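You operate a simulated robot arm through the tools that you are given. There is no shell and no other tool. Be economical: measure what you need, move in short steps, check, and stop when the job is done.

Carry out the task below with a simulated two-armed robot. There is one attempt and no reset: what you move stays moved.

## Task
Wipe up the spill on the top of the wooden bench with the red rag and put it back.

The check looks at the end state, three seconds after you hand in, the way a careful person would. Anything else that was tipped, shoved, dropped, spilled or broken makes it a failure.

## Robot
Two 6-joint arms with three-finger grippers on one trunk, on a base that drives. Base frame: it is fixed to the floor where the robot stands at the start and does not move with it; the origin is under the middle of the robot, x ahead of it, y to its left, z up; the surface under the hand at the start is at about z = 980. Readings come in mm, rad, newtons and seconds.
The left shoulder is at the start at [40, 147, 1357], the right one opposite. With the tool pointing down near the work surface each hand reaches from about 540 to 600 mm from the robot's upright axis, wherever it stands, measured 20 degrees to its own side. Payload 2.69 kg a hand.
The tool frame of a hand sits at the grasp point between the pads (the TCP): z along the fingers, y along the line on which they close. The tips reach 29 mm beyond it. The gripper opens to 120 mm. The gripper's body begins 78 mm behind the TCP.
Orientation is told as [roll, pitch, yaw] about the base's x, y, z axes, in that order, counted from this pose: with the fingers straight down and closing along the base's y, the tool's x points along the base's -x, its y along +y and its z along -z.

## Interface
- The arms move only by the tool step_arm. It takes "left_rows", "right_rows" or both (then of equal length, played together; a hand with none holds still); each is one flat list of numbers, 7 for each row, row after row: the gripper command, from -1 (shut) to 1 (fully open), values between in proportion, then the shift along the base's x, y, z in mm, then the turn, a rotation vector about the base's x, y, z in rad. In form: [hand, tx, ty, tz, wx, wy, wz, hand, tx, ty, tz, wx, wy, wz, ...]. A call has 1 to 8 rows; each row shifts and turns the commanded pose from where the row before left it. A row lasts 0.2 s, in which the tool goes at most 50 mm and 0.15 rad; a call with a longer step from one row to the next is refused whole, and so is a gripper value outside its range. A pose out of reach is approached as far as the arm can. The call stops where the force on the tool passes 40 N (or 10 N more than at its start, if that is more) or the arm is blocked; 0.2 s more then pass. Each finger halts on what it meets, pressing with about 39 N; the grip force reading is that of the motor and also rises with nothing between the fingers. The clock runs only during rows and for 0.2 s after the last one: add rows that do not move to give the fingers time. It gives the time, the measured TCP pose, the force on the tool (base axes), the opening and the grip force at its end, in the units of the frame above (readings bear some noise), with the torque about the TCP (base axes, N m) and any sound that the robot's microphone picked up.
- Cameras (640 x 400 px; columns grow to the right, rows downward): "scene" is now at [99.7, 0.4, 1540.7]; the picture's right is [0.00, -1.00, -0.00], its down [-0.83, -0.00, -0.56] and it looks along [0.56, 0.00, -0.83] (base axes); focal length 273 px, centre (320, 200). "left" rides on the left gripper at [63, 0, -104] in its tool frame; the picture's right is [0.00, 1.00, 0.00], its down [-0.83, 0.00, -0.56] and it looks along [-0.56, 0.00, 0.83] (tool axes); focal length 275 px, centre (320, 200). "right" rides on the right gripper at [63, 0, -104] in its tool frame; the picture's right is [0.00, 1.00, 0.00], its down [-0.83, 0.00, -0.56] and it looks along [-0.56, 0.00, 0.83] (tool axes); focal length 275 px, centre (320, 200). There is no depth. A picture from a camera that has moved, and an enlarged one, comes with that camera's place and axes in the base frame and with its lens. The place of the scene camera against the robot may be out by one fixed shift of up to 25 mm in any direction.
- get_image(camera): a new picture of that camera. No time passes.
- move_column(by): slides the trunk up (or, below 0, down) by that many mm; the arms and the scene camera ride with it, the base frame stays. It gives what a move gives, with no picture.
- base_move(legs): drives the robot by 1 to 6 legs, each [ahead, turn to the left] in mm and rad, along the robot's own axes; the way and the turn of a leg run together, so that a leg with both is an arc; at most 1500 mm and 3.142 rad a leg. The arms and the cameras ride along, it lands a little off, and it stops where it bumps. It gives what a move gives.
- aim_head(pan, tilt): turns the head with the scene camera to pan (to the left, within 1.501 rad either way) and tilt (down, from -0.506 to 1.204), counted from straight ahead of the robot. It gives what a move gives.
- close_up(camera, box): a new picture of the part [left, top, right, bottom] of that camera's present view, enlarged. No time passes.
- hand_in(): hands the job in; it is judged then, once.

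Work in short steps. Places have to be worked out from the pictures, the camera data and where the tool is seen: move nearer, look again, correct. Check each grasp and each placing, and mend what went wrong. You have 120 turns and 88 pictures in all, those below and enlarged ones among them. Open the grippers and draw the arms clear of the work before you hand the job in, unless the task says otherwise; then end with one line.

The tools are called by a JSON object that holds its "name" and its "arguments". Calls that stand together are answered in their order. step_arm: Moves the arms, as the interface text tells. Its arguments: {"type":"object","properties":{"left_rows":{"type":"array"},"right_rows":{"type":"array"}},"required":[]} The other tools are called the same way: move_column (by) slides the trunk up or down; base_move (legs) drives the base; aim_head (pan, tilt) turns the head that bears the scene camera; get_image (camera) takes a picture; close_up (camera, box) takes an enlarged picture of a part of a camera's view; hand_in () hands the job in.

At the start:

```text
clock: 0.0
left_position: [536.8, 105.2, 1000.1]
left_orientation: [0.002, 0.0, 0.0]
left_wrist_force: [-0.4, -0.2, 0.1]
left_moment: [0.0, 0.0, 0.02]
left_finger_gap: 120.1
left_gripper_force: 0.0
right_position: [461.7, -286.5, 999.3]
right_orientation: [0.001, 0.001, 0.0]
right_wrist_force: [-0.3, 0.2, 0.8]
right_moment: [-0.03, 0.0, -0.01]
right_finger_gap: 120.1
right_gripper_force: 0.1
trunk travel left (down, up): [-483.0, 14.0]
robot x, y, heading: [-0.9, 1.6, 0.003]
head pan, tilt: [0.003, 0.981]
```

scene: 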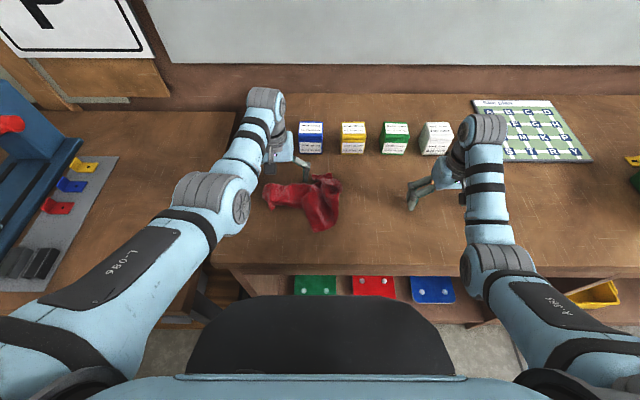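
right: 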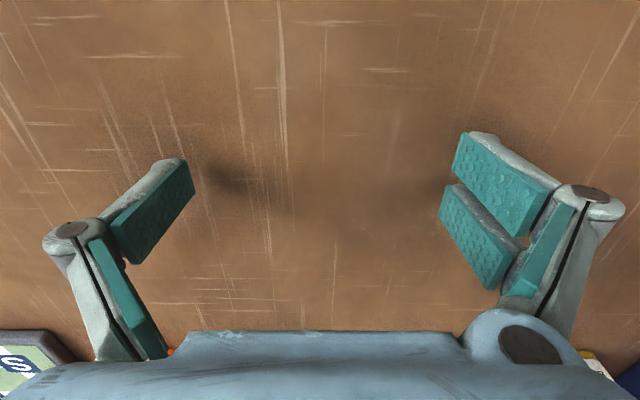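
left: 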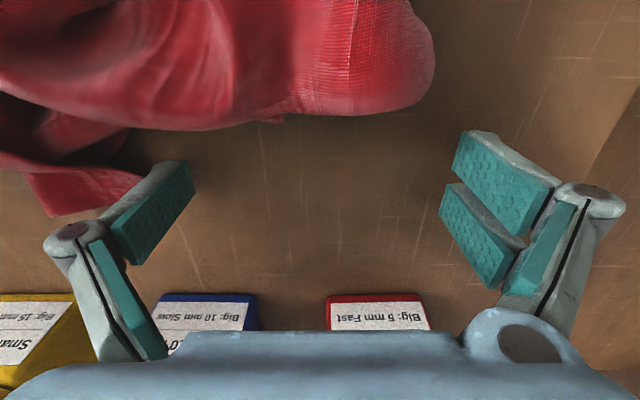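

The rag lies in front of the left hand; no spill is evident yet. I look around with the head.

{"name": "close_up", "arguments": {"camera": "scene", "box": [210, 80, 640, 340]}}

{"name": "aim_head", "arguments": {"pan": -0.8, "tilt": 0.7}}

{"name": "get_image", "arguments": {"camera": "scene"}}

{"name": "aim_head", "arguments": {"pan": 0.8, "tilt": 0.7}}

{"name": "get_image", "arguments": {"camera": "scene"}}

```text
1.49 times, centred on (425, 210) of scene
camera zoom: at [99.7, 0.4, 1540.7], right [0.0, -1.0, 0.0], down [-0.83, 0.0, -0.56], along [0.56, 0.0, -0.83], focal length 406 px, centre (164, 185)
```

zoom: 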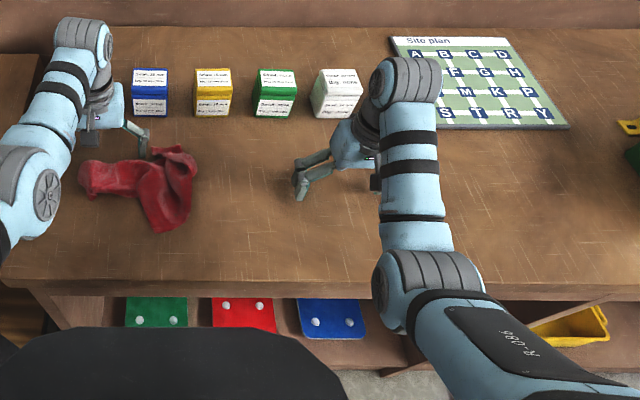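

```text
clock: 1.1
left_position: [537.0, 106.2, 999.5]
left_orientation: [0.0, 0.0, 0.0]
left_wrist_force: [0.2, 0.9, -0.5]
left_moment: [-0.01, -0.02, -0.02]
left_finger_gap: 120.3
left_gripper_force: 0.1
right_position: [462.2, -286.4, 1000.3]
right_orientation: [0.001, 0.001, 0.001]
right_wrist_force: [-0.3, -0.1, -0.3]
right_moment: [-0.04, -0.02, 0.02]
right_finger_gap: 120.0
right_gripper_force: 0.1
trunk travel left (down, up): [-483.0, 14.0]
robot x, y, heading: [-1.8, 1.7, 0.001]
head pan, tilt: [-0.799, 0.7]
```

```text
83 pictures are left
camera scene: at [88.1, -60.6, 1562.7], right [-0.72, -0.7, 0.0], down [-0.45, 0.46, -0.76], along [0.53, -0.55, -0.64], focal length 273 px, centre (320, 200)
```

scene: 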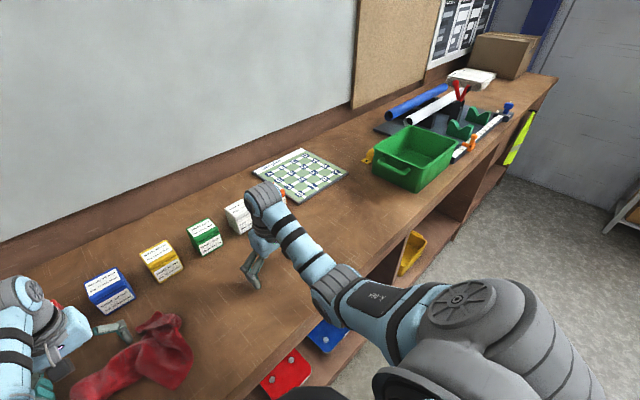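

```text
clock: 2.8
left_position: [536.2, 105.4, 1000.8]
left_orientation: [0.001, 0.0, 0.001]
left_wrist_force: [-0.1, -0.1, -0.6]
left_moment: [-0.01, -0.02, -0.05]
left_finger_gap: 120.0
left_gripper_force: 0.0
right_position: [461.2, -286.7, 998.7]
right_orientation: [0.0, 0.0, 0.0]
right_wrist_force: [0.6, 0.5, -0.4]
right_moment: [-0.02, 0.03, 0.0]
right_finger_gap: 120.1
right_gripper_force: 0.0
trunk travel left (down, up): [-483.0, 14.0]
robot x, y, heading: [-1.5, 3.6, 0.002]
head pan, tilt: [0.799, 0.7]
```

```text
82 pictures are left
camera scene: at [88.2, 61.0, 1562.7], right [0.72, -0.7, 0.0], down [-0.45, -0.46, -0.76], along [0.53, 0.55, -0.64], focal length 273 px, centre (320, 200)
```

scene: 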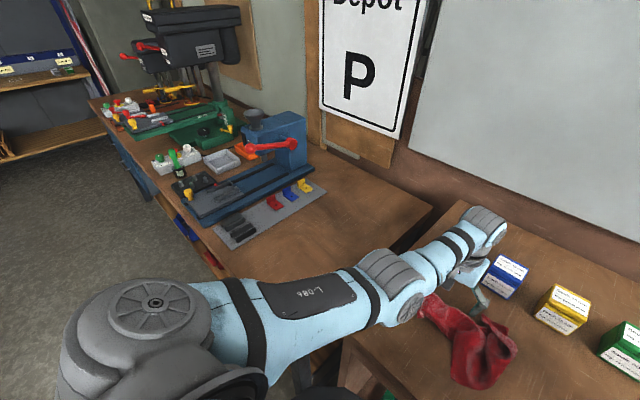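

No obvious puddle. I zoom on the bench parts in this view, then look with other angles.

{"name": "close_up", "arguments": {"camera": "scene", "box": [80, 80, 400, 280]}}

{"name": "close_up", "arguments": {"camera": "scene", "box": [340, 200, 640, 400]}}

{"name": "aim_head", "arguments": {"pan": -0.9, "tilt": 0.6}}

{"name": "close_up", "arguments": {"camera": "scene", "box": [150, 120, 470, 320]}}

{"name": "aim_head", "arguments": {"pan": -0.3, "tilt": 0.9}}

{"name": "get_image", "arguments": {"camera": "scene"}}

```text
2.00 times, centred on (240, 180) of scene
camera zoom: at [88.2, 61.0, 1562.7], right [0.72, -0.7, 0.0], down [-0.45, -0.46, -0.76], along [0.53, 0.55, -0.64], focal length 545 px, centre (480, 240)
```

zoom: 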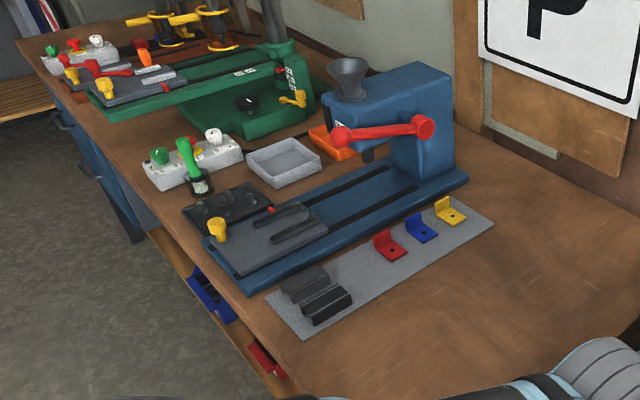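

```text
2.00 times, centred on (490, 300) of scene
camera zoom: at [88.2, 61.0, 1562.7], right [0.72, -0.7, 0.0], down [-0.45, -0.46, -0.76], along [0.53, 0.55, -0.64], focal length 545 px, centre (-20, 0)
```

zoom: 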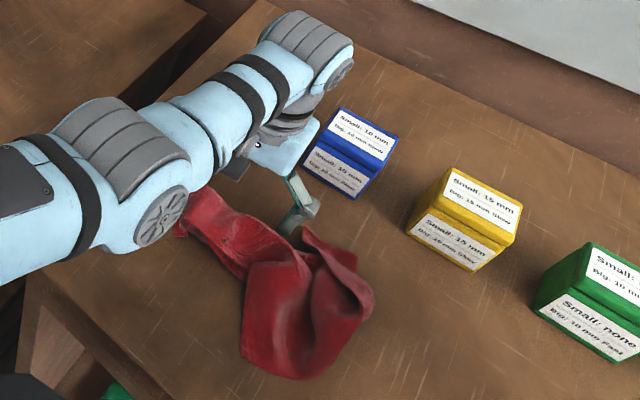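

```text
clock: 4.5
left_position: [537.0, 106.0, 999.9]
left_orientation: [-0.001, 0.0, -0.001]
left_wrist_force: [-0.2, -0.1, 0.8]
left_moment: [0.0, -0.05, -0.01]
left_finger_gap: 120.1
left_gripper_force: 0.1
right_position: [462.5, -286.4, 999.6]
right_orientation: [-0.001, 0.001, 0.001]
right_wrist_force: [0.7, 0.2, -0.1]
right_moment: [0.04, -0.01, 0.01]
right_finger_gap: 119.8
right_gripper_force: 0.1
trunk travel left (down, up): [-483.0, 14.0]
robot x, y, heading: [1.1, 4.5, -0.0]
head pan, tilt: [-0.901, 0.6]
```

```text
2.00 times, centred on (310, 220) of scene
camera zoom: at [83.8, -69.0, 1571.3], right [-0.78, -0.62, 0.0], down [-0.35, 0.44, -0.82], along [0.51, -0.65, -0.57], focal length 545 px, centre (340, 160)
```

zoom: 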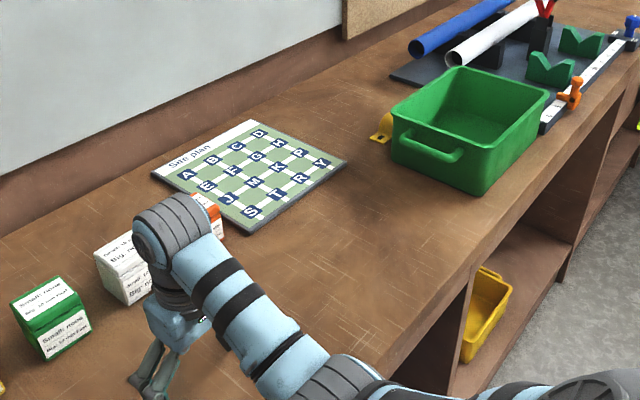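

```text
clock: 5.5
left_position: [536.3, 106.5, 998.9]
left_orientation: [-0.001, 0.0, 0.001]
left_wrist_force: [-0.4, 0.1, -0.3]
left_moment: [0.04, 0.01, -0.01]
left_finger_gap: 120.0
left_gripper_force: 0.0
right_position: [461.7, -286.7, 999.6]
right_orientation: [0.0, 0.0, 0.001]
right_wrist_force: [1.2, -1.1, -0.4]
right_moment: [0.01, -0.01, 0.01]
right_finger_gap: 120.0
right_gripper_force: 0.1
trunk travel left (down, up): [-483.0, 14.0]
robot x, y, heading: [-2.7, 1.5, -0.007]
head pan, tilt: [-0.3, 0.901]
```

```text
78 pictures are left
camera scene: at [100.9, -22.2, 1546.6], right [-0.3, -0.95, 0.0], down [-0.75, 0.23, -0.62], along [0.59, -0.18, -0.78], focal length 273 px, centre (320, 200)
```

scene: 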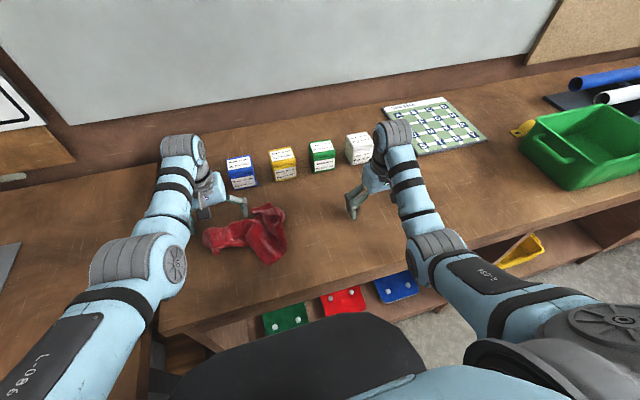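

The main worktop shows no spill. There are other wooden things left and right; I look further round.

{"name": "aim_head", "arguments": {"pan": 1.5, "tilt": 0.3}}

{"name": "get_image", "arguments": {"camera": "scene"}}

{"name": "aim_head", "arguments": {"pan": -1.5, "tilt": 0.3}}

{"name": "get_image", "arguments": {"camera": "scene"}}

```text
clock: 7.3
left_position: [536.6, 106.1, 999.3]
left_orientation: [-0.001, 0.0, 0.001]
left_wrist_force: [-0.2, -0.6, 0.1]
left_moment: [-0.01, 0.03, -0.06]
left_finger_gap: 119.9
left_gripper_force: 0.1
right_position: [462.3, -286.2, 1000.4]
right_orientation: [-0.002, 0.0, 0.001]
right_wrist_force: [0.1, -0.1, 0.1]
right_moment: [0.0, 0.01, 0.02]
right_finger_gap: 120.2
right_gripper_force: 0.0
trunk travel left (down, up): [-483.0, 14.0]
robot x, y, heading: [2.1, 2.6, 0.001]
head pan, tilt: [1.499, 0.3]
```

```text
77 pictures are left
camera scene: at [35.6, 93.3, 1598.8], right [1.0, -0.07, 0.0], down [-0.02, -0.29, -0.96], along [0.07, 0.95, -0.3], focal length 273 px, centre (320, 200)
```

scene: 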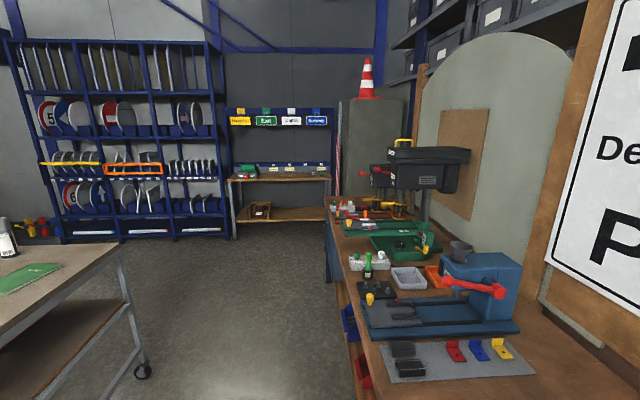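

```text
clock: 9.9
left_position: [537.1, 105.3, 1000.3]
left_orientation: [0.002, 0.0, 0.0]
left_wrist_force: [0.3, 0.1, -1.0]
left_moment: [0.0, 0.01, -0.01]
left_finger_gap: 120.0
left_gripper_force: 0.0
right_position: [462.1, -285.7, 1000.0]
right_orientation: [0.0, 0.0, -0.001]
right_wrist_force: [0.1, 0.9, -0.3]
right_moment: [-0.01, 0.0, 0.0]
right_finger_gap: 120.0
right_gripper_force: 0.1
trunk travel left (down, up): [-483.0, 14.0]
robot x, y, heading: [0.7, 0.1, 0.001]
head pan, tilt: [-1.499, 0.3]
```

```text
76 pictures are left
camera scene: at [35.6, -93.0, 1598.8], right [-1.0, -0.07, 0.0], down [-0.02, 0.29, -0.96], along [0.07, -0.95, -0.3], focal length 273 px, centre (320, 200)
```

scene: 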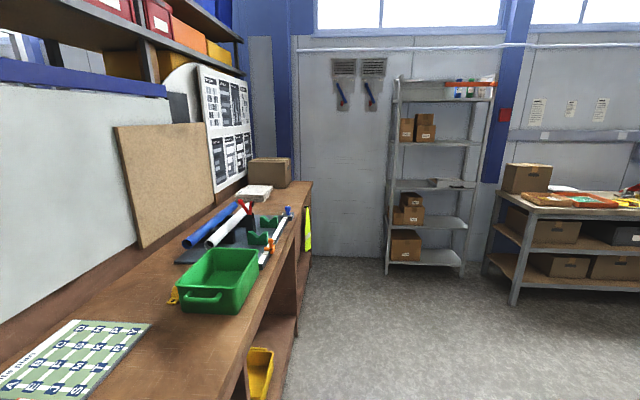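

Trolley and other tables exist behind, but "the wooden bench" is most likely this one. The arms hide parts of it; I raise and retract both hands to see the whole top.

{"name": "step_arm", "arguments": {"left_rows": [1, 0, 0, 45, 0, 0, 0, 1, 0, 0, 45, 0, 0, 0, 1, 0, 0, 45, 0, 0, 0, 1, -40, 20, 0, 0, 0, 0, 1, -40, 20, 0, 0, 0, 0, 1, -40, 20, 0, 0, 0, 0, 1, -40, 20, 0, 0, 0, 0], "right_rows": [1, 0, 0, 45, 0, 0, 0, 1, 0, 0, 45, 0, 0, 0, 1, 0, 0, 45, 0, 0, 0, 1, -40, -20, 0, 0, 0, 0, 1, -40, -20, 0, 0, 0, 0, 1, -40, -20, 0, 0, 0, 0, 1, 0, -20, 0, 0, 0, 0]}}

{"name": "aim_head", "arguments": {"pan": 0, "tilt": 0.9}}

{"name": "get_image", "arguments": {"camera": "scene"}}

{"name": "get_image", "arguments": {"camera": "left"}}

{"name": "get_image", "arguments": {"camera": "right"}}

```text
clock: 11.5
left_position: [523.5, 164.1, 1070.4]
left_orientation: [-0.001, 0.0, 0.0]
left_wrist_force: [0.9, 0.3, 0.0]
left_moment: [0.01, 0.01, 0.03]
left_finger_gap: 120.3
left_gripper_force: 0.0
left hand out of reach, approached as far as the arm can: row 4, 5, 6, 7
right_position: [467.4, -404.0, 1041.7]
right_orientation: [0.001, -0.001, 0.0]
right_wrist_force: [1.1, -0.1, 0.7]
right_moment: [-0.03, -0.03, 0.02]
right_finger_gap: 120.1
right_gripper_force: 0.0
right hand out of reach, approached as far as the arm can: row 1, 2, 3, 4, 5, 6
trunk travel left (down, up): [-483.0, 14.0]
robot x, y, heading: [-1.4, 1.5, 0.005]
head pan, tilt: [-1.499, 0.3]
```

```text
clock: 13.1
left_position: [523.4, 163.9, 1071.3]
left_orientation: [0.0, 0.0, -0.001]
left_wrist_force: [0.0, 0.7, 0.5]
left_moment: [0.01, -0.03, -0.02]
left_finger_gap: 120.0
left_gripper_force: 0.1
right_position: [467.2, -403.8, 1041.3]
right_orientation: [0.0, 0.0, -0.002]
right_wrist_force: [0.0, 0.9, 0.5]
right_moment: [0.01, -0.03, 0.01]
right_finger_gap: 120.1
right_gripper_force: 0.1
trunk travel left (down, up): [-483.0, 14.0]
robot x, y, heading: [1.1, 1.1, -0.001]
head pan, tilt: [0.0, 0.901]
```

```text
75 pictures are left
camera scene: at [104.4, 0.1, 1546.6], right [0.0, -1.0, 0.0], down [-0.78, 0.0, -0.62], along [0.62, 0.0, -0.78], focal length 273 px, centre (320, 200)
```

scene: 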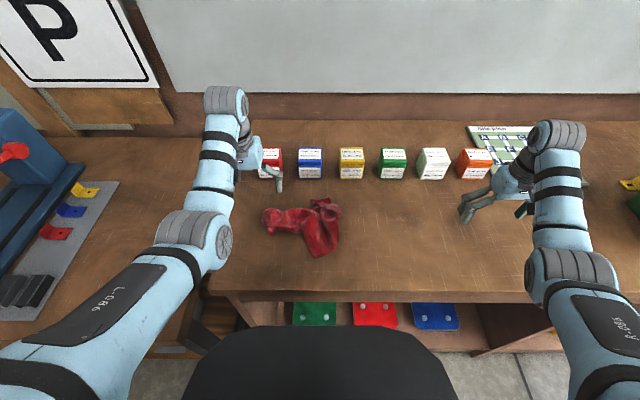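

```text
74 pictures are left
camera left: at [461.3, 165.4, 1174.9], right [0.0, 1.0, 0.0], down [0.83, 0.0, 0.56], along [0.56, 0.0, -0.83], focal length 275 px, centre (320, 200)
```

left: 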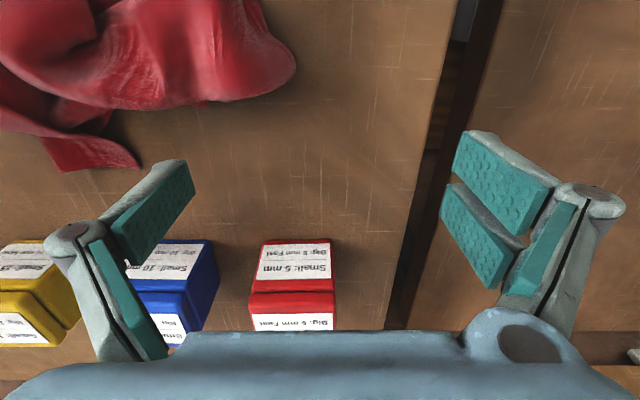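

```text
73 pictures are left
camera right: at [405.4, -403.3, 1145.1], right [0.0, 1.0, 0.0], down [0.83, 0.0, 0.56], along [0.56, 0.0, -0.83], focal length 275 px, centre (320, 200)
```

right: 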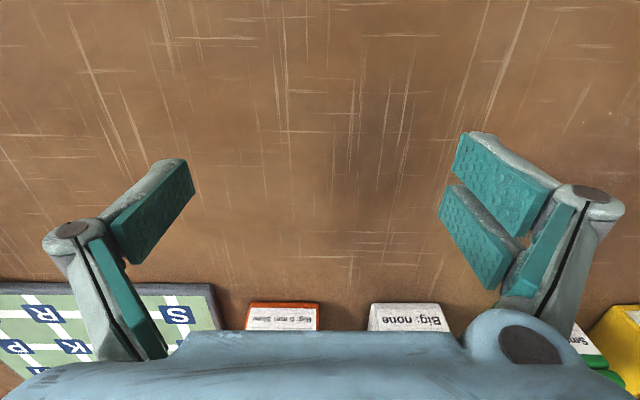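

Still nothing on this top. A wood-topped trolley stands behind on the left; I back off and turn to inspect it.

{"name": "base_move", "arguments": {"legs": [[-450, 0], [0, 1.57]]}}

{"name": "aim_head", "arguments": {"pan": 0.6, "tilt": 0.4}}

{"name": "get_image", "arguments": {"camera": "scene"}}

{"name": "aim_head", "arguments": {"pan": 1.5, "tilt": 0.4}}

{"name": "get_image", "arguments": {"camera": "scene"}}

{"name": "aim_head", "arguments": {"pan": -1.3, "tilt": 0.5}}

{"name": "get_image", "arguments": {"camera": "scene"}}

```text
clock: 19.8
left_position: [-634.8, 514.2, 1069.6]
left_orientation: [-0.001, 0.0, 1.616]
left_wrist_force: [-0.7, -0.5, -0.2]
left_moment: [0.05, -0.01, 0.0]
left_finger_gap: 120.1
left_gripper_force: 0.0
right_position: [-64.7, 483.6, 1041.9]
right_orientation: [0.0, -0.001, 1.615]
right_wrist_force: [0.3, 0.5, -0.4]
right_moment: [-0.02, -0.01, -0.02]
right_finger_gap: 120.0
right_gripper_force: 0.1
trunk travel left (down, up): [-483.0, 14.0]
robot x, y, heading: [-448.2, -3.5, 1.614]
head pan, tilt: [0.0, 0.901]
```

```text
clock: 20.8
left_position: [-633.5, 514.0, 1071.2]
left_orientation: [-0.001, -0.001, 1.614]
left_wrist_force: [0.1, 0.5, 0.0]
left_moment: [0.02, 0.01, 0.01]
left_finger_gap: 120.0
left_gripper_force: 0.0
right_position: [-63.9, 483.7, 1041.3]
right_orientation: [0.0, 0.001, 1.615]
right_wrist_force: [-0.7, 0.3, 1.1]
right_moment: [-0.01, -0.03, 0.02]
right_finger_gap: 119.9
right_gripper_force: 0.0
trunk travel left (down, up): [-483.0, 14.0]
robot x, y, heading: [-445.7, -3.5, 1.614]
head pan, tilt: [0.6, 0.4]
```

```text
72 pictures are left
camera scene: at [-495.2, 93.1, 1589.5], right [0.8, 0.6, 0.0], down [0.23, -0.31, -0.92], along [-0.55, 0.74, -0.39], focal length 273 px, centre (320, 200)
```

scene: 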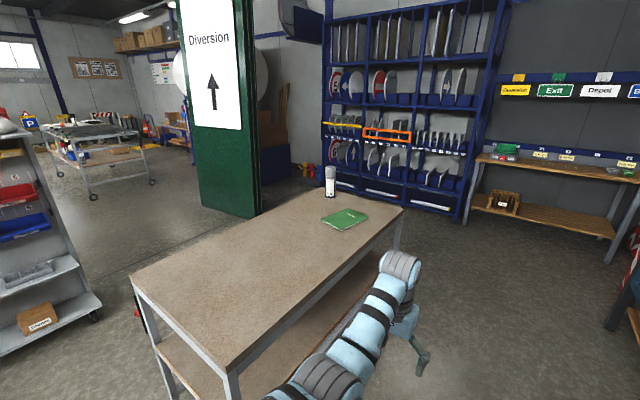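

```text
clock: 21.9
left_position: [-633.4, 513.5, 1071.0]
left_orientation: [0.0, -0.002, 1.616]
left_wrist_force: [0.1, 0.1, -0.2]
left_moment: [0.02, -0.01, -0.01]
left_finger_gap: 120.2
left_gripper_force: 0.1
right_position: [-64.2, 483.5, 1040.5]
right_orientation: [0.001, 0.0, 1.614]
right_wrist_force: [-0.6, -0.2, -0.6]
right_moment: [-0.01, 0.01, 0.0]
right_finger_gap: 120.1
right_gripper_force: 0.0
trunk travel left (down, up): [-483.0, 14.0]
robot x, y, heading: [-446.9, 2.2, 1.619]
head pan, tilt: [1.499, 0.4]
```

```text
71 pictures are left
camera scene: at [-532.1, 21.7, 1589.6], right [0.03, 1.0, 0.0], down [0.39, -0.01, -0.92], along [-0.92, 0.03, -0.39], focal length 273 px, centre (320, 200)
```

scene: 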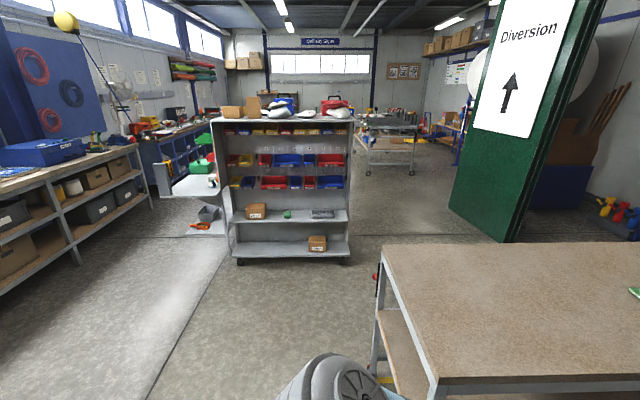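

```text
clock: 24.4
left_position: [-634.2, 514.5, 1069.7]
left_orientation: [0.002, 0.0, 1.616]
left_wrist_force: [-0.1, 0.2, 0.1]
left_moment: [0.03, -0.06, -0.01]
left_finger_gap: 120.0
left_gripper_force: 0.0
right_position: [-64.9, 485.0, 1040.8]
right_orientation: [0.0, -0.002, 1.615]
right_wrist_force: [-0.5, -0.1, -0.5]
right_moment: [0.01, 0.01, -0.01]
right_finger_gap: 120.1
right_gripper_force: 0.0
trunk travel left (down, up): [-483.0, 14.0]
robot x, y, heading: [-446.9, -1.3, 1.614]
head pan, tilt: [-1.3, 0.499]
```

```text
70 pictures are left
camera scene: at [-353.0, 47.2, 1580.4], right [0.31, -0.95, 0.0], down [-0.46, -0.15, -0.88], along [0.83, 0.27, -0.48], focal length 273 px, centre (320, 200)
```

scene: 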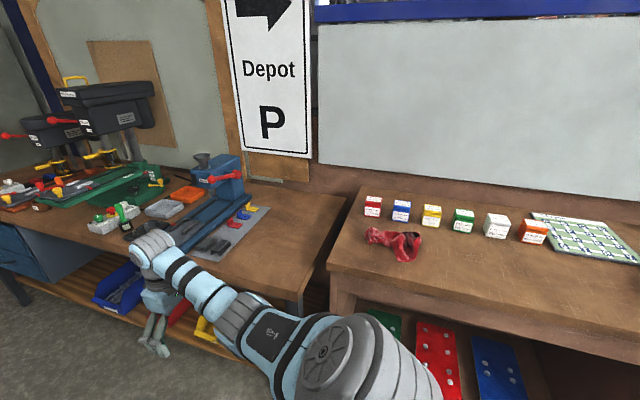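

The trolley top is clean. I zoom on both parts of the long bench from here at a grazing angle.

{"name": "close_up", "arguments": {"camera": "scene", "box": [320, 170, 640, 370]}}

{"name": "close_up", "arguments": {"camera": "scene", "box": [0, 130, 320, 330]}}

```text
2.00 times, centred on (480, 270) of scene
camera zoom: at [-353.0, 47.2, 1580.4], right [0.31, -0.95, 0.0], down [-0.46, -0.15, -0.88], along [0.83, 0.27, -0.48], focal length 545 px, centre (0, 60)
```

zoom: 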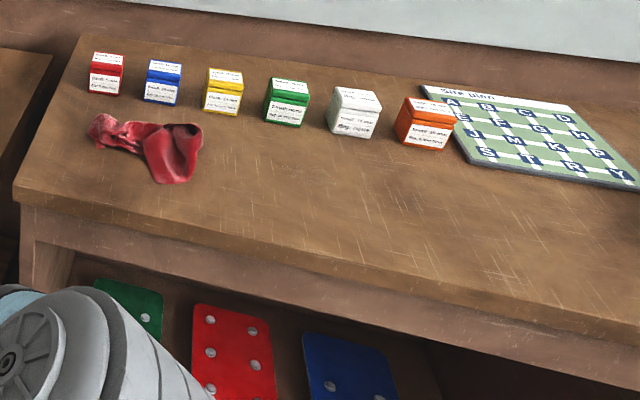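

```text
2.00 times, centred on (160, 230) of scene
camera zoom: at [-353.0, 47.2, 1580.4], right [0.31, -0.95, 0.0], down [-0.46, -0.15, -0.88], along [0.83, 0.27, -0.48], focal length 545 px, centre (640, 140)
```

zoom: 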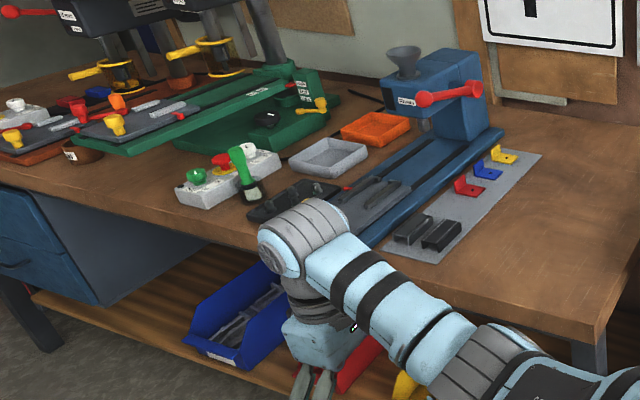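

Still none. I drive along the bench toward its right end to look at the area around the green bin and beyond.

{"name": "base_move", "arguments": {"legs": [[0, -3.14], [800, 0]]}}

{"name": "aim_head", "arguments": {"pan": 1.2, "tilt": 0.55}}

{"name": "get_image", "arguments": {"camera": "scene"}}

{"name": "aim_head", "arguments": {"pan": -0.5, "tilt": 0.4}}

{"name": "get_image", "arguments": {"camera": "scene"}}

```text
clock: 35.8
left_position: [-137.7, -1277.5, 1071.5]
left_orientation: [0.001, -0.001, -1.456]
left_wrist_force: [-0.3, 0.4, -0.4]
left_moment: [-0.04, -0.01, -0.02]
left_finger_gap: 120.0
left_gripper_force: 0.0
right_position: [-707.6, -1286.8, 1041.2]
right_orientation: [-0.001, -0.002, -1.458]
right_wrist_force: [0.5, 0.2, 0.0]
right_moment: [0.0, -0.02, -0.01]
right_finger_gap: 120.1
right_gripper_force: 0.1
trunk travel left (down, up): [-483.0, 14.0]
robot x, y, heading: [-362.2, -776.8, -1.456]
head pan, tilt: [-1.3, 0.499]
```

```text
clock: 38.1
left_position: [-138.0, -1278.5, 1070.7]
left_orientation: [0.001, 0.0, -1.456]
left_wrist_force: [1.2, 0.0, 0.7]
left_moment: [0.02, 0.0, 0.01]
left_finger_gap: 119.8
left_gripper_force: 0.1
right_position: [-707.5, -1287.8, 1040.8]
right_orientation: [-0.001, 0.001, -1.456]
right_wrist_force: [0.3, 0.0, 0.5]
right_moment: [-0.01, -0.01, -0.01]
right_finger_gap: 119.8
right_gripper_force: 0.0
trunk travel left (down, up): [-483.0, 14.0]
robot x, y, heading: [-362.6, -777.6, -1.456]
head pan, tilt: [1.201, 0.55]
```

```text
67 pictures are left
camera scene: at [-261.8, -820.0, 1575.8], right [-0.25, -0.97, 0.0], down [-0.51, 0.13, -0.85], along [0.82, -0.22, -0.52], focal length 273 px, centre (320, 200)
```

scene: 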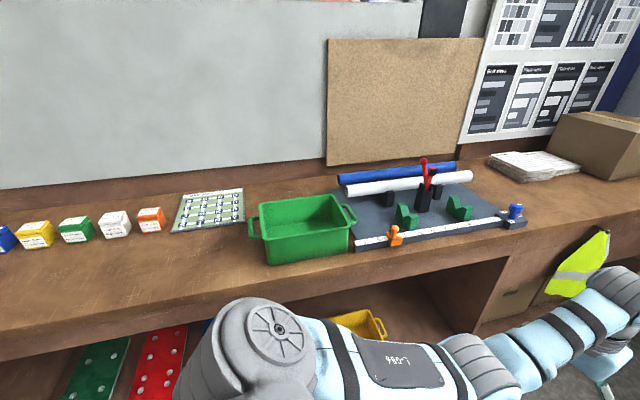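

```text
clock: 39.8
left_position: [-137.9, -1277.5, 1069.9]
left_orientation: [0.0, 0.0, -1.456]
left_wrist_force: [0.4, -0.1, -0.2]
left_moment: [-0.02, 0.02, 0.0]
left_finger_gap: 120.0
left_gripper_force: 0.0
right_position: [-708.4, -1287.5, 1041.2]
right_orientation: [0.0, 0.001, -1.457]
right_wrist_force: [-0.4, 0.0, 0.4]
right_moment: [-0.01, -0.03, -0.01]
right_finger_gap: 119.9
right_gripper_force: 0.0
trunk travel left (down, up): [-483.0, 14.0]
robot x, y, heading: [-355.7, -775.8, -1.458]
head pan, tilt: [-0.499, 0.4]
```

```text
66 pictures are left
camera scene: at [-383.5, -883.0, 1589.5], right [-0.93, 0.38, 0.0], down [0.15, 0.36, -0.92], along [-0.35, -0.85, -0.39], focal length 273 px, centre (320, 200)
```

scene: 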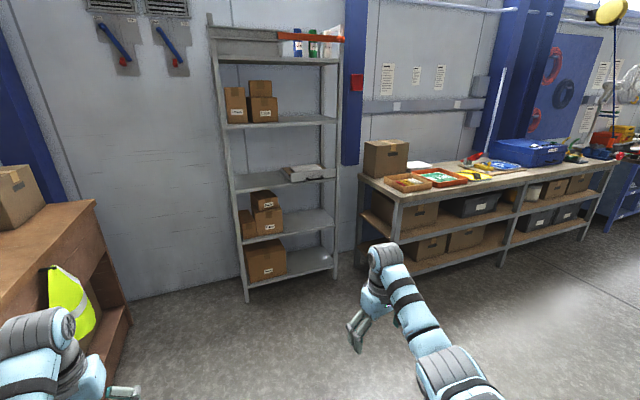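

No spill near the right end either. I zoom sharply on the middle of the top (behind the boxes, around the bin) for a clear/faint spill.

{"name": "aim_head", "arguments": {"pan": 1.4, "tilt": 0.55}}

{"name": "close_up", "arguments": {"camera": "scene", "box": [30, 170, 250, 307]}}

{"name": "close_up", "arguments": {"camera": "scene", "box": [220, 170, 440, 307]}}

```text
clock: 41.7
left_position: [-138.1, -1278.1, 1071.5]
left_orientation: [0.0, 0.0, -1.456]
left_wrist_force: [0.6, 0.0, 0.0]
left_moment: [0.0, -0.03, 0.0]
left_finger_gap: 120.3
left_gripper_force: 0.1
right_position: [-707.6, -1286.7, 1041.3]
right_orientation: [0.001, 0.001, -1.458]
right_wrist_force: [0.1, 0.3, 0.1]
right_moment: [0.0, -0.02, -0.02]
right_finger_gap: 120.1
right_gripper_force: 0.1
trunk travel left (down, up): [-483.0, 14.0]
robot x, y, heading: [-357.5, -774.1, -1.455]
head pan, tilt: [1.4, 0.55]
```

```text
2.91 times, centred on (140, 238) of scene
camera zoom: at [-259.1, -802.3, 1575.9], right [-0.06, -1.0, 0.0], down [-0.52, 0.03, -0.85], along [0.85, -0.05, -0.52], focal length 793 px, centre (844, 88)
```

zoom: 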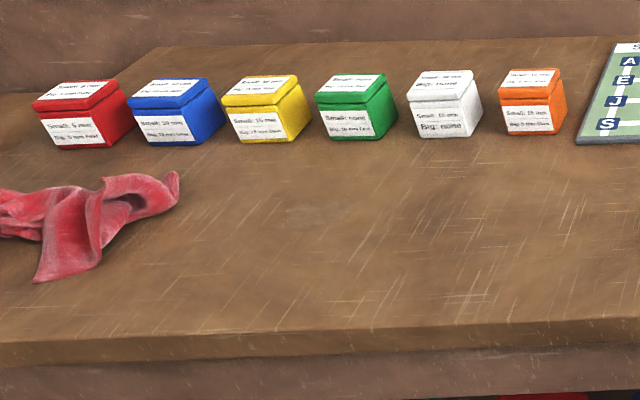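

```text
2.91 times, centred on (330, 238) of scene
camera zoom: at [-259.1, -802.3, 1575.9], right [-0.06, -1.0, 0.0], down [-0.52, 0.03, -0.85], along [0.85, -0.05, -0.52], focal length 793 px, centre (291, 88)
```

zoom: 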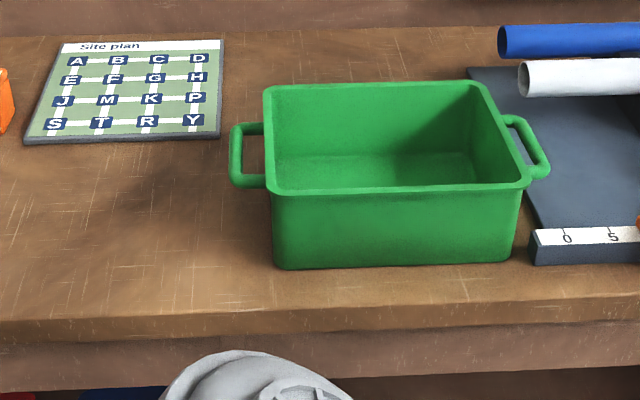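

There is a faint greyish patch on the wood around (480, -230), between rag and white box. I drive back facing the bench, short of it, and look closer.

{"name": "base_move", "arguments": {"legs": [[-780, 0], [0, 1.456], [250, 0]]}}

{"name": "aim_head", "arguments": {"pan": -0.2, "tilt": 0.6}}

{"name": "get_image", "arguments": {"camera": "scene"}}

{"name": "close_up", "arguments": {"camera": "scene", "box": [200, 150, 440, 300]}}

```text
clock: 50.8
left_position: [317.3, 167.5, 1072.4]
left_orientation: [0.0, -0.003, 0.037]
left_wrist_force: [-0.6, -0.2, -0.1]
left_moment: [0.01, -0.05, 0.0]
left_finger_gap: 119.9
left_gripper_force: 0.0
right_position: [281.3, -401.8, 1043.8]
right_orientation: [-0.001, -0.003, 0.036]
right_wrist_force: [-0.3, 0.0, 0.2]
right_moment: [-0.04, -0.04, -0.01]
right_finger_gap: 120.2
right_gripper_force: 0.1
trunk travel left (down, up): [-483.0, 14.0]
robot x, y, heading: [-198.3, -14.7, 0.038]
head pan, tilt: [1.4, 0.55]
```

```text
clock: 52.5
left_position: [321.1, 168.2, 1071.1]
left_orientation: [-0.001, 0.001, 0.037]
left_wrist_force: [1.0, 0.1, 0.0]
left_moment: [-0.01, 0.01, 0.04]
left_finger_gap: 120.0
left_gripper_force: 0.0
right_position: [284.5, -400.8, 1040.6]
right_orientation: [0.0, 0.001, 0.037]
right_wrist_force: [0.3, -0.7, -0.2]
right_moment: [-0.02, 0.03, 0.02]
right_finger_gap: 120.2
right_gripper_force: 0.0
trunk travel left (down, up): [-483.0, 14.0]
robot x, y, heading: [-194.1, -15.5, 0.035]
head pan, tilt: [-0.201, 0.6]
```

```text
63 pictures are left
camera scene: at [-80.2, -28.7, 1571.3], right [-0.16, -0.99, 0.0], down [-0.56, 0.09, -0.82], along [0.81, -0.13, -0.57], focal length 273 px, centre (320, 200)
```

scene: 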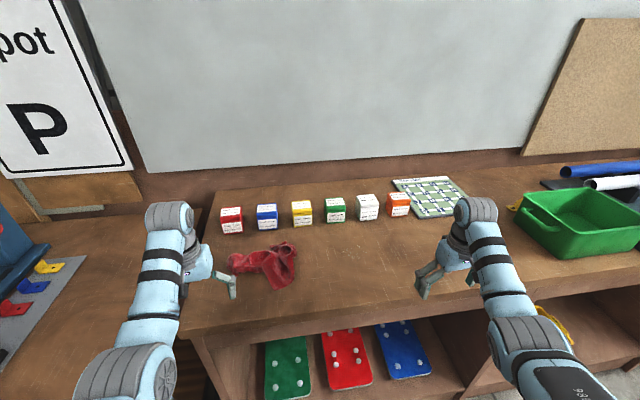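

```text
2.67 times, centred on (320, 225) of scene
camera zoom: at [-80.2, -28.7, 1571.3], right [-0.16, -0.99, 0.0], down [-0.56, 0.09, -0.82], along [0.81, -0.13, -0.57], focal length 727 px, centre (320, 133)
```

zoom: 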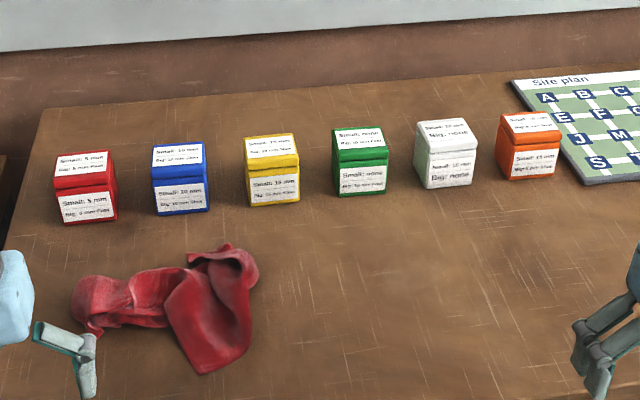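

Not conclusive. I return to the working pose, then pass the right wrist camera over that patch.

{"name": "base_move", "arguments": {"legs": [[0, -0.036], [194, 0]]}}

{"name": "aim_head", "arguments": {"pan": -0.15, "tilt": 0.95}}

{"name": "step_arm", "arguments": {"right_rows": [1, 0, 40, 0, 0, 0, 0, 1, 0, 40, 0, 0, 0, 0, 1, 0, 40, 0, 0, 0, 0, 1, 0, 40, 0, 0, 0, 0]}}

{"name": "get_image", "arguments": {"camera": "right"}}

{"name": "close_up", "arguments": {"camera": "scene", "box": [200, 120, 460, 282]}}

```text
clock: 54.5
left_position: [515.8, 151.7, 1072.8]
left_orientation: [0.001, -0.004, 0.007]
left_wrist_force: [-0.1, -0.8, 0.5]
left_moment: [-0.01, -0.05, -0.01]
left_finger_gap: 120.1
left_gripper_force: 0.1
right_position: [463.4, -415.1, 1041.8]
right_orientation: [-0.001, -0.002, 0.005]
right_wrist_force: [-0.4, 0.7, -0.4]
right_moment: [-0.02, -0.02, 0.03]
right_finger_gap: 120.4
right_gripper_force: 0.1
trunk travel left (down, up): [-483.0, 14.0]
robot x, y, heading: [-1.9, -14.2, 0.001]
head pan, tilt: [-0.201, 0.6]
```

```text
clock: 55.3
left_position: [519.2, 152.2, 1070.6]
left_orientation: [-0.002, 0.001, 0.006]
left_wrist_force: [-0.6, -0.7, -0.6]
left_moment: [-0.02, 0.01, -0.01]
left_finger_gap: 120.2
left_gripper_force: 0.0
right_position: [466.7, -415.4, 1041.7]
right_orientation: [0.0, 0.0, 0.005]
right_wrist_force: [0.0, 0.1, -0.2]
right_moment: [0.04, 0.04, -0.01]
right_finger_gap: 120.1
right_gripper_force: 0.1
trunk travel left (down, up): [-483.0, 14.0]
robot x, y, heading: [-3.9, -13.6, 0.003]
head pan, tilt: [-0.15, 0.949]
```

```text
clock: 56.3
left_position: [518.7, 154.2, 1070.8]
left_orientation: [0.0, 0.002, 0.007]
left_wrist_force: [-0.1, 0.1, -0.1]
left_moment: [0.03, 0.03, -0.03]
left_finger_gap: 119.9
left_gripper_force: 0.0
right_position: [488.3, -260.1, 1020.1]
right_orientation: [-0.002, 0.0, 0.004]
right_wrist_force: [0.7, 0.1, -0.3]
right_moment: [-0.02, 0.0, -0.04]
right_finger_gap: 120.1
right_gripper_force: 0.0
right hand out of reach, approached as far as the arm can: row 1, 2, 3, 4
trunk travel left (down, up): [-483.0, 14.0]
robot x, y, heading: [-3.6, -12.8, 0.004]
head pan, tilt: [-0.15, 0.949]
```

```text
61 pictures are left
camera right: at [425.0, -261.1, 1124.9], right [-0.01, 1.0, 0.0], down [0.83, 0.01, 0.56], along [0.56, 0.0, -0.83], focal length 275 px, centre (320, 200)
```

right: 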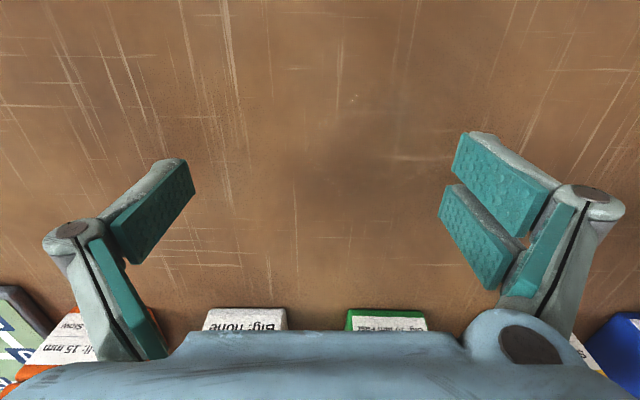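

```text
2.46 times, centred on (330, 201) of scene
camera zoom: at [97.8, -22.8, 1542.9], right [-0.14, -0.99, 0.0], down [-0.8, 0.12, -0.58], along [0.58, -0.08, -0.81], focal length 671 px, centre (295, 198)
```

zoom: 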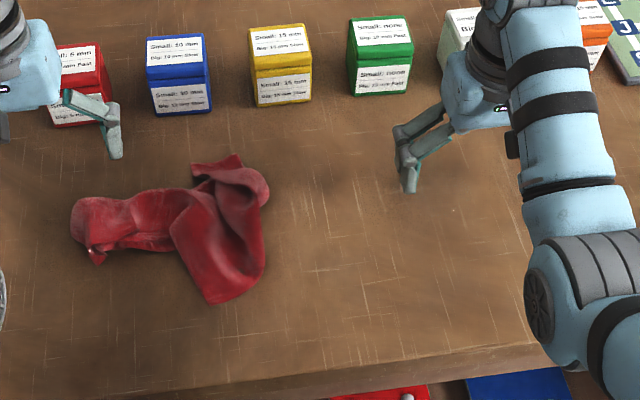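

Tiny glints near (460, -240) in two different views suggest a clear wet patch there. I zoom in.

{"name": "close_up", "arguments": {"camera": "right", "box": [190, 0, 510, 200]}}

{"name": "close_up", "arguments": {"camera": "scene", "box": [300, 160, 420, 235]}}

```text
2.00 times, centred on (350, 100) of right
camera zoom: at [425.0, -261.1, 1124.9], right [-0.01, 1.0, 0.0], down [0.83, 0.01, 0.56], along [0.56, 0.0, -0.83], focal length 551 px, centre (260, 400)
```

zoom: 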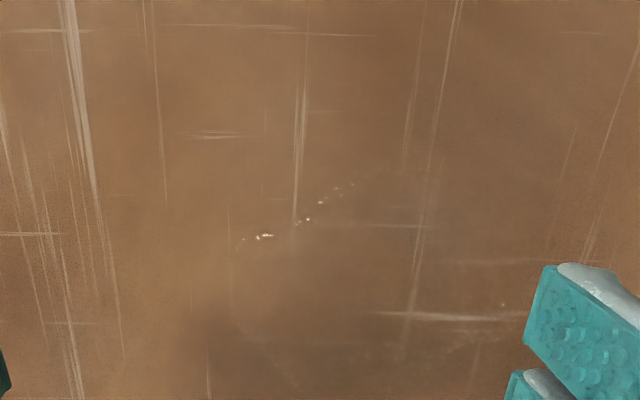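

```text
5.33 times, centred on (360, 198) of scene
camera zoom: at [97.8, -22.8, 1542.9], right [-0.14, -0.99, 0.0], down [-0.8, 0.12, -0.58], along [0.58, -0.08, -0.81], focal length 1454 px, centre (107, 213)
```

zoom: 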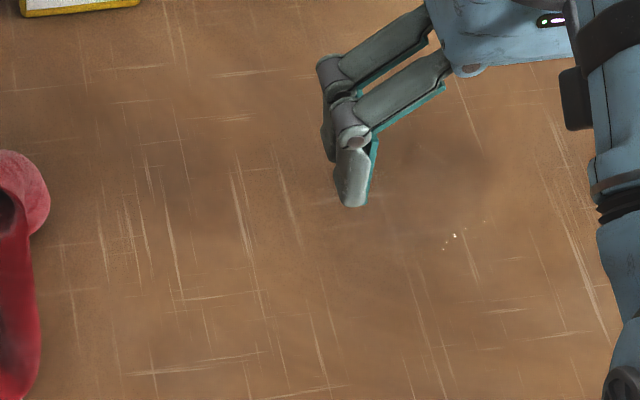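

A clear puddle with a faint rim shows, roughly centred (490, -230). I back the base 60 mm so the wrist camera frames it wholly.

{"name": "base_move", "arguments": {"legs": [[-60, 0]]}}

{"name": "step_arm", "arguments": {"right_rows": [-1, 0, 10, 0, 0, 0, 0, -1, 0, 10, 0, 0, 0, 0, -1, 0, 10, 0, 0, 0, 0, -1, 0, 0, 0, 0, 0, 0]}}

{"name": "close_up", "arguments": {"camera": "right", "box": [160, 60, 520, 340]}}

{"name": "aim_head", "arguments": {"pan": -0.4, "tilt": 0.8}}

{"name": "close_up", "arguments": {"camera": "scene", "box": [180, 110, 420, 260]}}

```text
clock: 57.3
left_position: [469.0, 151.6, 1064.0]
left_orientation: [0.001, 0.011, 0.006]
left_wrist_force: [1.3, 0.2, -0.8]
left_moment: [0.01, 0.14, -0.02]
left_finger_gap: 119.9
left_gripper_force: 0.0
right_position: [436.5, -263.1, 1016.1]
right_orientation: [0.0, 0.011, 0.005]
right_wrist_force: [1.1, 0.0, -0.5]
right_moment: [0.06, 0.14, -0.01]
right_finger_gap: 120.2
right_gripper_force: 0.0
trunk travel left (down, up): [-483.0, 14.0]
robot x, y, heading: [-63.1, -12.3, 0.005]
head pan, tilt: [-0.15, 0.949]
```

```text
clock: 58.3
left_position: [457.8, 151.9, 1071.3]
left_orientation: [0.001, -0.001, 0.005]
left_wrist_force: [0.1, -0.1, 0.7]
left_moment: [0.02, 0.0, -0.02]
left_finger_gap: 120.4
left_gripper_force: 0.2
right_position: [427.8, -231.4, 1021.3]
right_orientation: [-0.001, -0.002, 0.005]
right_wrist_force: [0.3, -0.4, 0.2]
right_moment: [0.02, -0.04, -0.03]
right_finger_gap: 0.0
right_gripper_force: 28.8
trunk travel left (down, up): [-483.0, 14.0]
robot x, y, heading: [-65.0, -16.5, 0.006]
head pan, tilt: [-0.15, 0.949]
```

```text
1.43 times, centred on (340, 200) of right
camera zoom: at [365.8, -232.5, 1125.1], right [-0.01, 1.0, 0.0], down [0.83, 0.01, 0.56], along [0.56, 0.01, -0.83], focal length 393 px, centre (291, 200)
```

zoom: 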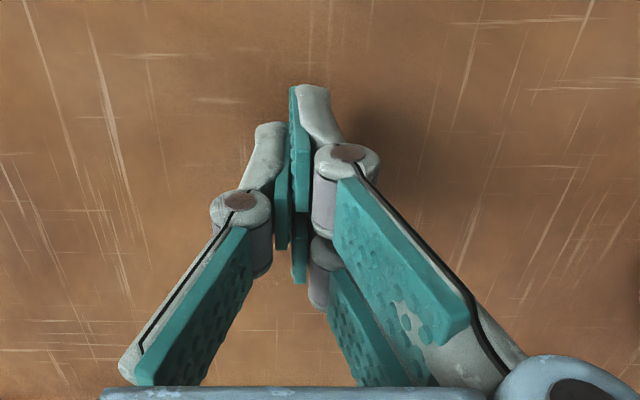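

```text
clock: 59.0
left_position: [461.0, 151.1, 1070.6]
left_orientation: [0.0, -0.001, 0.005]
left_wrist_force: [0.5, 0.4, 0.1]
left_moment: [-0.02, 0.0, 0.01]
left_finger_gap: 120.1
left_gripper_force: 0.1
right_position: [430.4, -232.1, 1020.8]
right_orientation: [-0.001, 0.001, 0.005]
right_wrist_force: [0.1, -0.4, -0.1]
right_moment: [-0.04, -0.01, 0.03]
right_finger_gap: 0.0
right_gripper_force: 28.8
trunk travel left (down, up): [-483.0, 14.0]
robot x, y, heading: [-63.3, -14.2, 0.003]
head pan, tilt: [-0.4, 0.799]
```

```text
2.67 times, centred on (300, 185) of scene
camera zoom: at [40.8, -45.5, 1554.4], right [-0.38, -0.92, 0.0], down [-0.66, 0.27, -0.7], along [0.64, -0.27, -0.72], focal length 727 px, centre (373, 240)
```

zoom: 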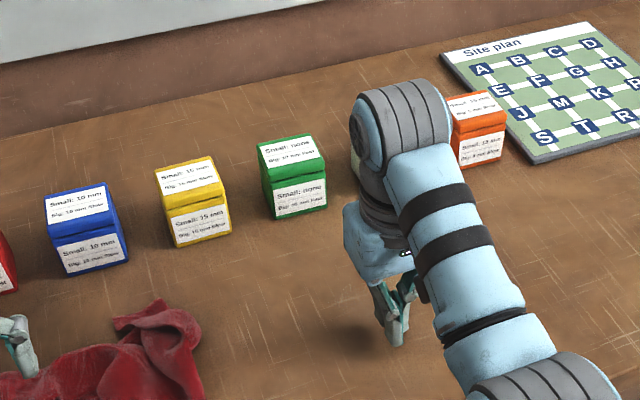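

Closed fingers block the view; I reopen and look again with the full frame.

{"name": "step_arm", "arguments": {"right_rows": [1, 0, 0, 0, 0, 0, 0, 1, 0, 0, 0, 0, 0, 0, 1, 0, 0, 0, 0, 0, 0]}}

{"name": "close_up", "arguments": {"camera": "right", "box": [160, 0, 480, 200]}}

{"name": "close_up", "arguments": {"camera": "right", "box": [170, 140, 490, 340]}}

```text
clock: 59.8
left_position: [460.1, 152.2, 1070.6]
left_orientation: [-0.001, 0.001, 0.007]
left_wrist_force: [0.0, 0.2, -0.4]
left_moment: [-0.02, -0.04, 0.02]
left_finger_gap: 120.0
left_gripper_force: 0.0
right_position: [430.8, -233.1, 1020.8]
right_orientation: [0.001, 0.0, 0.005]
right_wrist_force: [0.2, -0.2, 0.9]
right_moment: [0.0, -0.01, 0.05]
right_finger_gap: 119.6
right_gripper_force: 0.2
trunk travel left (down, up): [-483.0, 14.0]
robot x, y, heading: [-58.9, -17.5, 0.001]
head pan, tilt: [-0.4, 0.799]
```

```text
2.00 times, centred on (320, 100) of right
camera zoom: at [367.6, -232.6, 1124.4], right [-0.01, 1.0, 0.0], down [0.83, 0.01, 0.56], along [0.56, 0.01, -0.83], focal length 551 px, centre (320, 400)
```

zoom: 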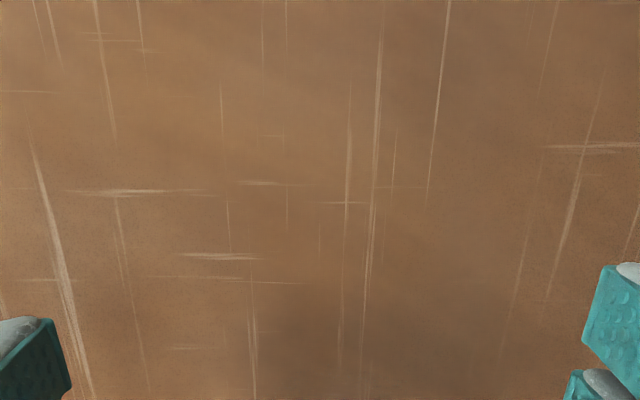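

```text
2.00 times, centred on (330, 240) of right
camera zoom: at [367.6, -232.6, 1124.4], right [-0.01, 1.0, 0.0], down [0.83, 0.01, 0.56], along [0.56, 0.01, -0.83], focal length 551 px, centre (300, 120)
```

zoom: 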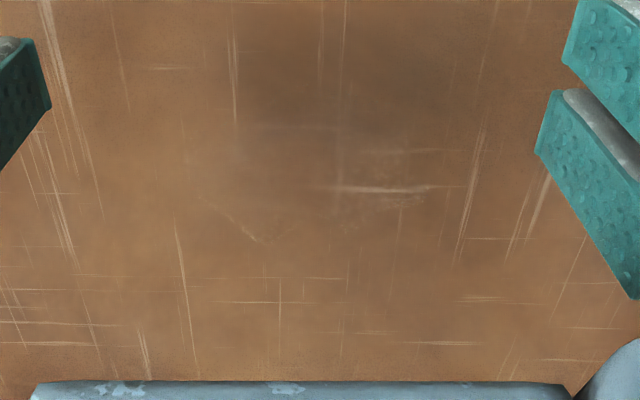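

The rim shows the puddle spans roughly x 452–520, y −268…−183. Now the rag: I move the right hand outward out of the way and view the rag with the left hand camera.

{"name": "step_arm", "arguments": {"right_rows": [1, 0, -45, 10, 0, 0, 0, 1, 0, -45, 10, 0, 0, 0, 1, -10, -45, 10, 0, 0, 0, 1, -10, -45, 10, 0, 0, 0], "left_rows": [1, 0, -20, 0, 0, 0, 0, 1, 0, -20, 0, 0, 0, 0, 1, 0, -20, 0, 0, 0, 0, 1, 0, -20, 0, 0, 0, 0]}}

{"name": "get_image", "arguments": {"camera": "left"}}

{"name": "aim_head", "arguments": {"pan": 0, "tilt": 0.9}}

{"name": "close_up", "arguments": {"camera": "scene", "box": [200, 100, 440, 250]}}

```text
clock: 60.8
left_position: [460.8, 70.5, 1069.5]
left_orientation: [0.001, -0.001, 0.006]
left_wrist_force: [-0.7, 0.1, 0.3]
left_moment: [0.04, -0.02, -0.03]
left_finger_gap: 119.9
left_gripper_force: 0.0
right_position: [414.0, -419.8, 1055.0]
right_orientation: [0.003, -0.002, 0.005]
right_wrist_force: [-0.6, -1.0, 0.2]
right_moment: [0.06, -0.03, -0.01]
right_finger_gap: 120.0
right_gripper_force: 0.1
right hand out of reach, approached as far as the arm can: row 1
trunk travel left (down, up): [-483.0, 14.0]
robot x, y, heading: [-58.7, -14.7, 0.007]
head pan, tilt: [-0.4, 0.799]
```

```text
53 pictures are left
camera left: at [398.2, 71.4, 1174.0], right [0.0, 1.0, 0.0], down [0.83, 0.0, 0.56], along [0.56, 0.0, -0.83], focal length 275 px, centre (320, 200)
```

left: 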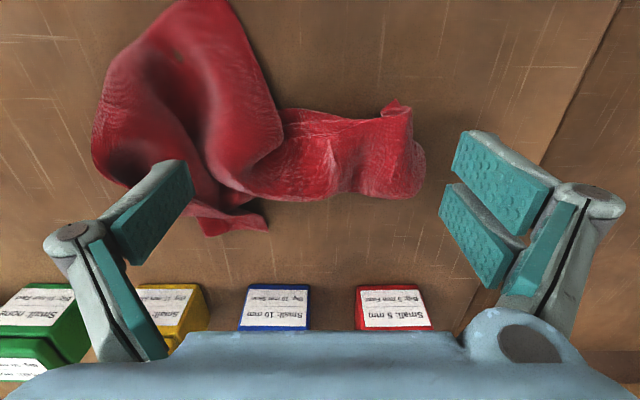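

```text
clock: 61.7
left_position: [461.0, 72.4, 1068.2]
left_orientation: [-0.001, 0.0, 0.004]
left_wrist_force: [0.0, 0.1, 0.2]
left_moment: [0.01, 0.02, 0.02]
left_finger_gap: 119.9
left_gripper_force: 0.0
right_position: [414.8, -417.1, 1054.9]
right_orientation: [0.0, -0.001, 0.006]
right_wrist_force: [0.0, 0.0, 0.0]
right_moment: [-0.03, 0.01, 0.01]
right_finger_gap: 119.8
right_gripper_force: 0.0
trunk travel left (down, up): [-483.0, 14.0]
robot x, y, heading: [-62.1, -14.3, 0.009]
head pan, tilt: [0.0, 0.901]
```

```text
2.67 times, centred on (320, 175) of scene
camera zoom: at [42.4, -14.5, 1546.5], right [0.0, -1.0, 0.0], down [-0.78, 0.0, -0.62], along [0.62, 0.0, -0.78], focal length 727 px, centre (320, 267)
```

zoom: 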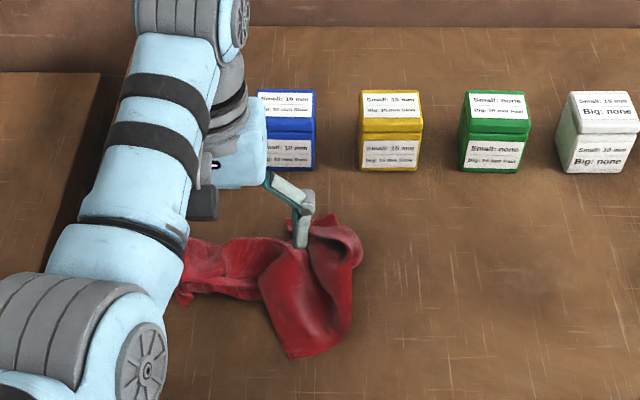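

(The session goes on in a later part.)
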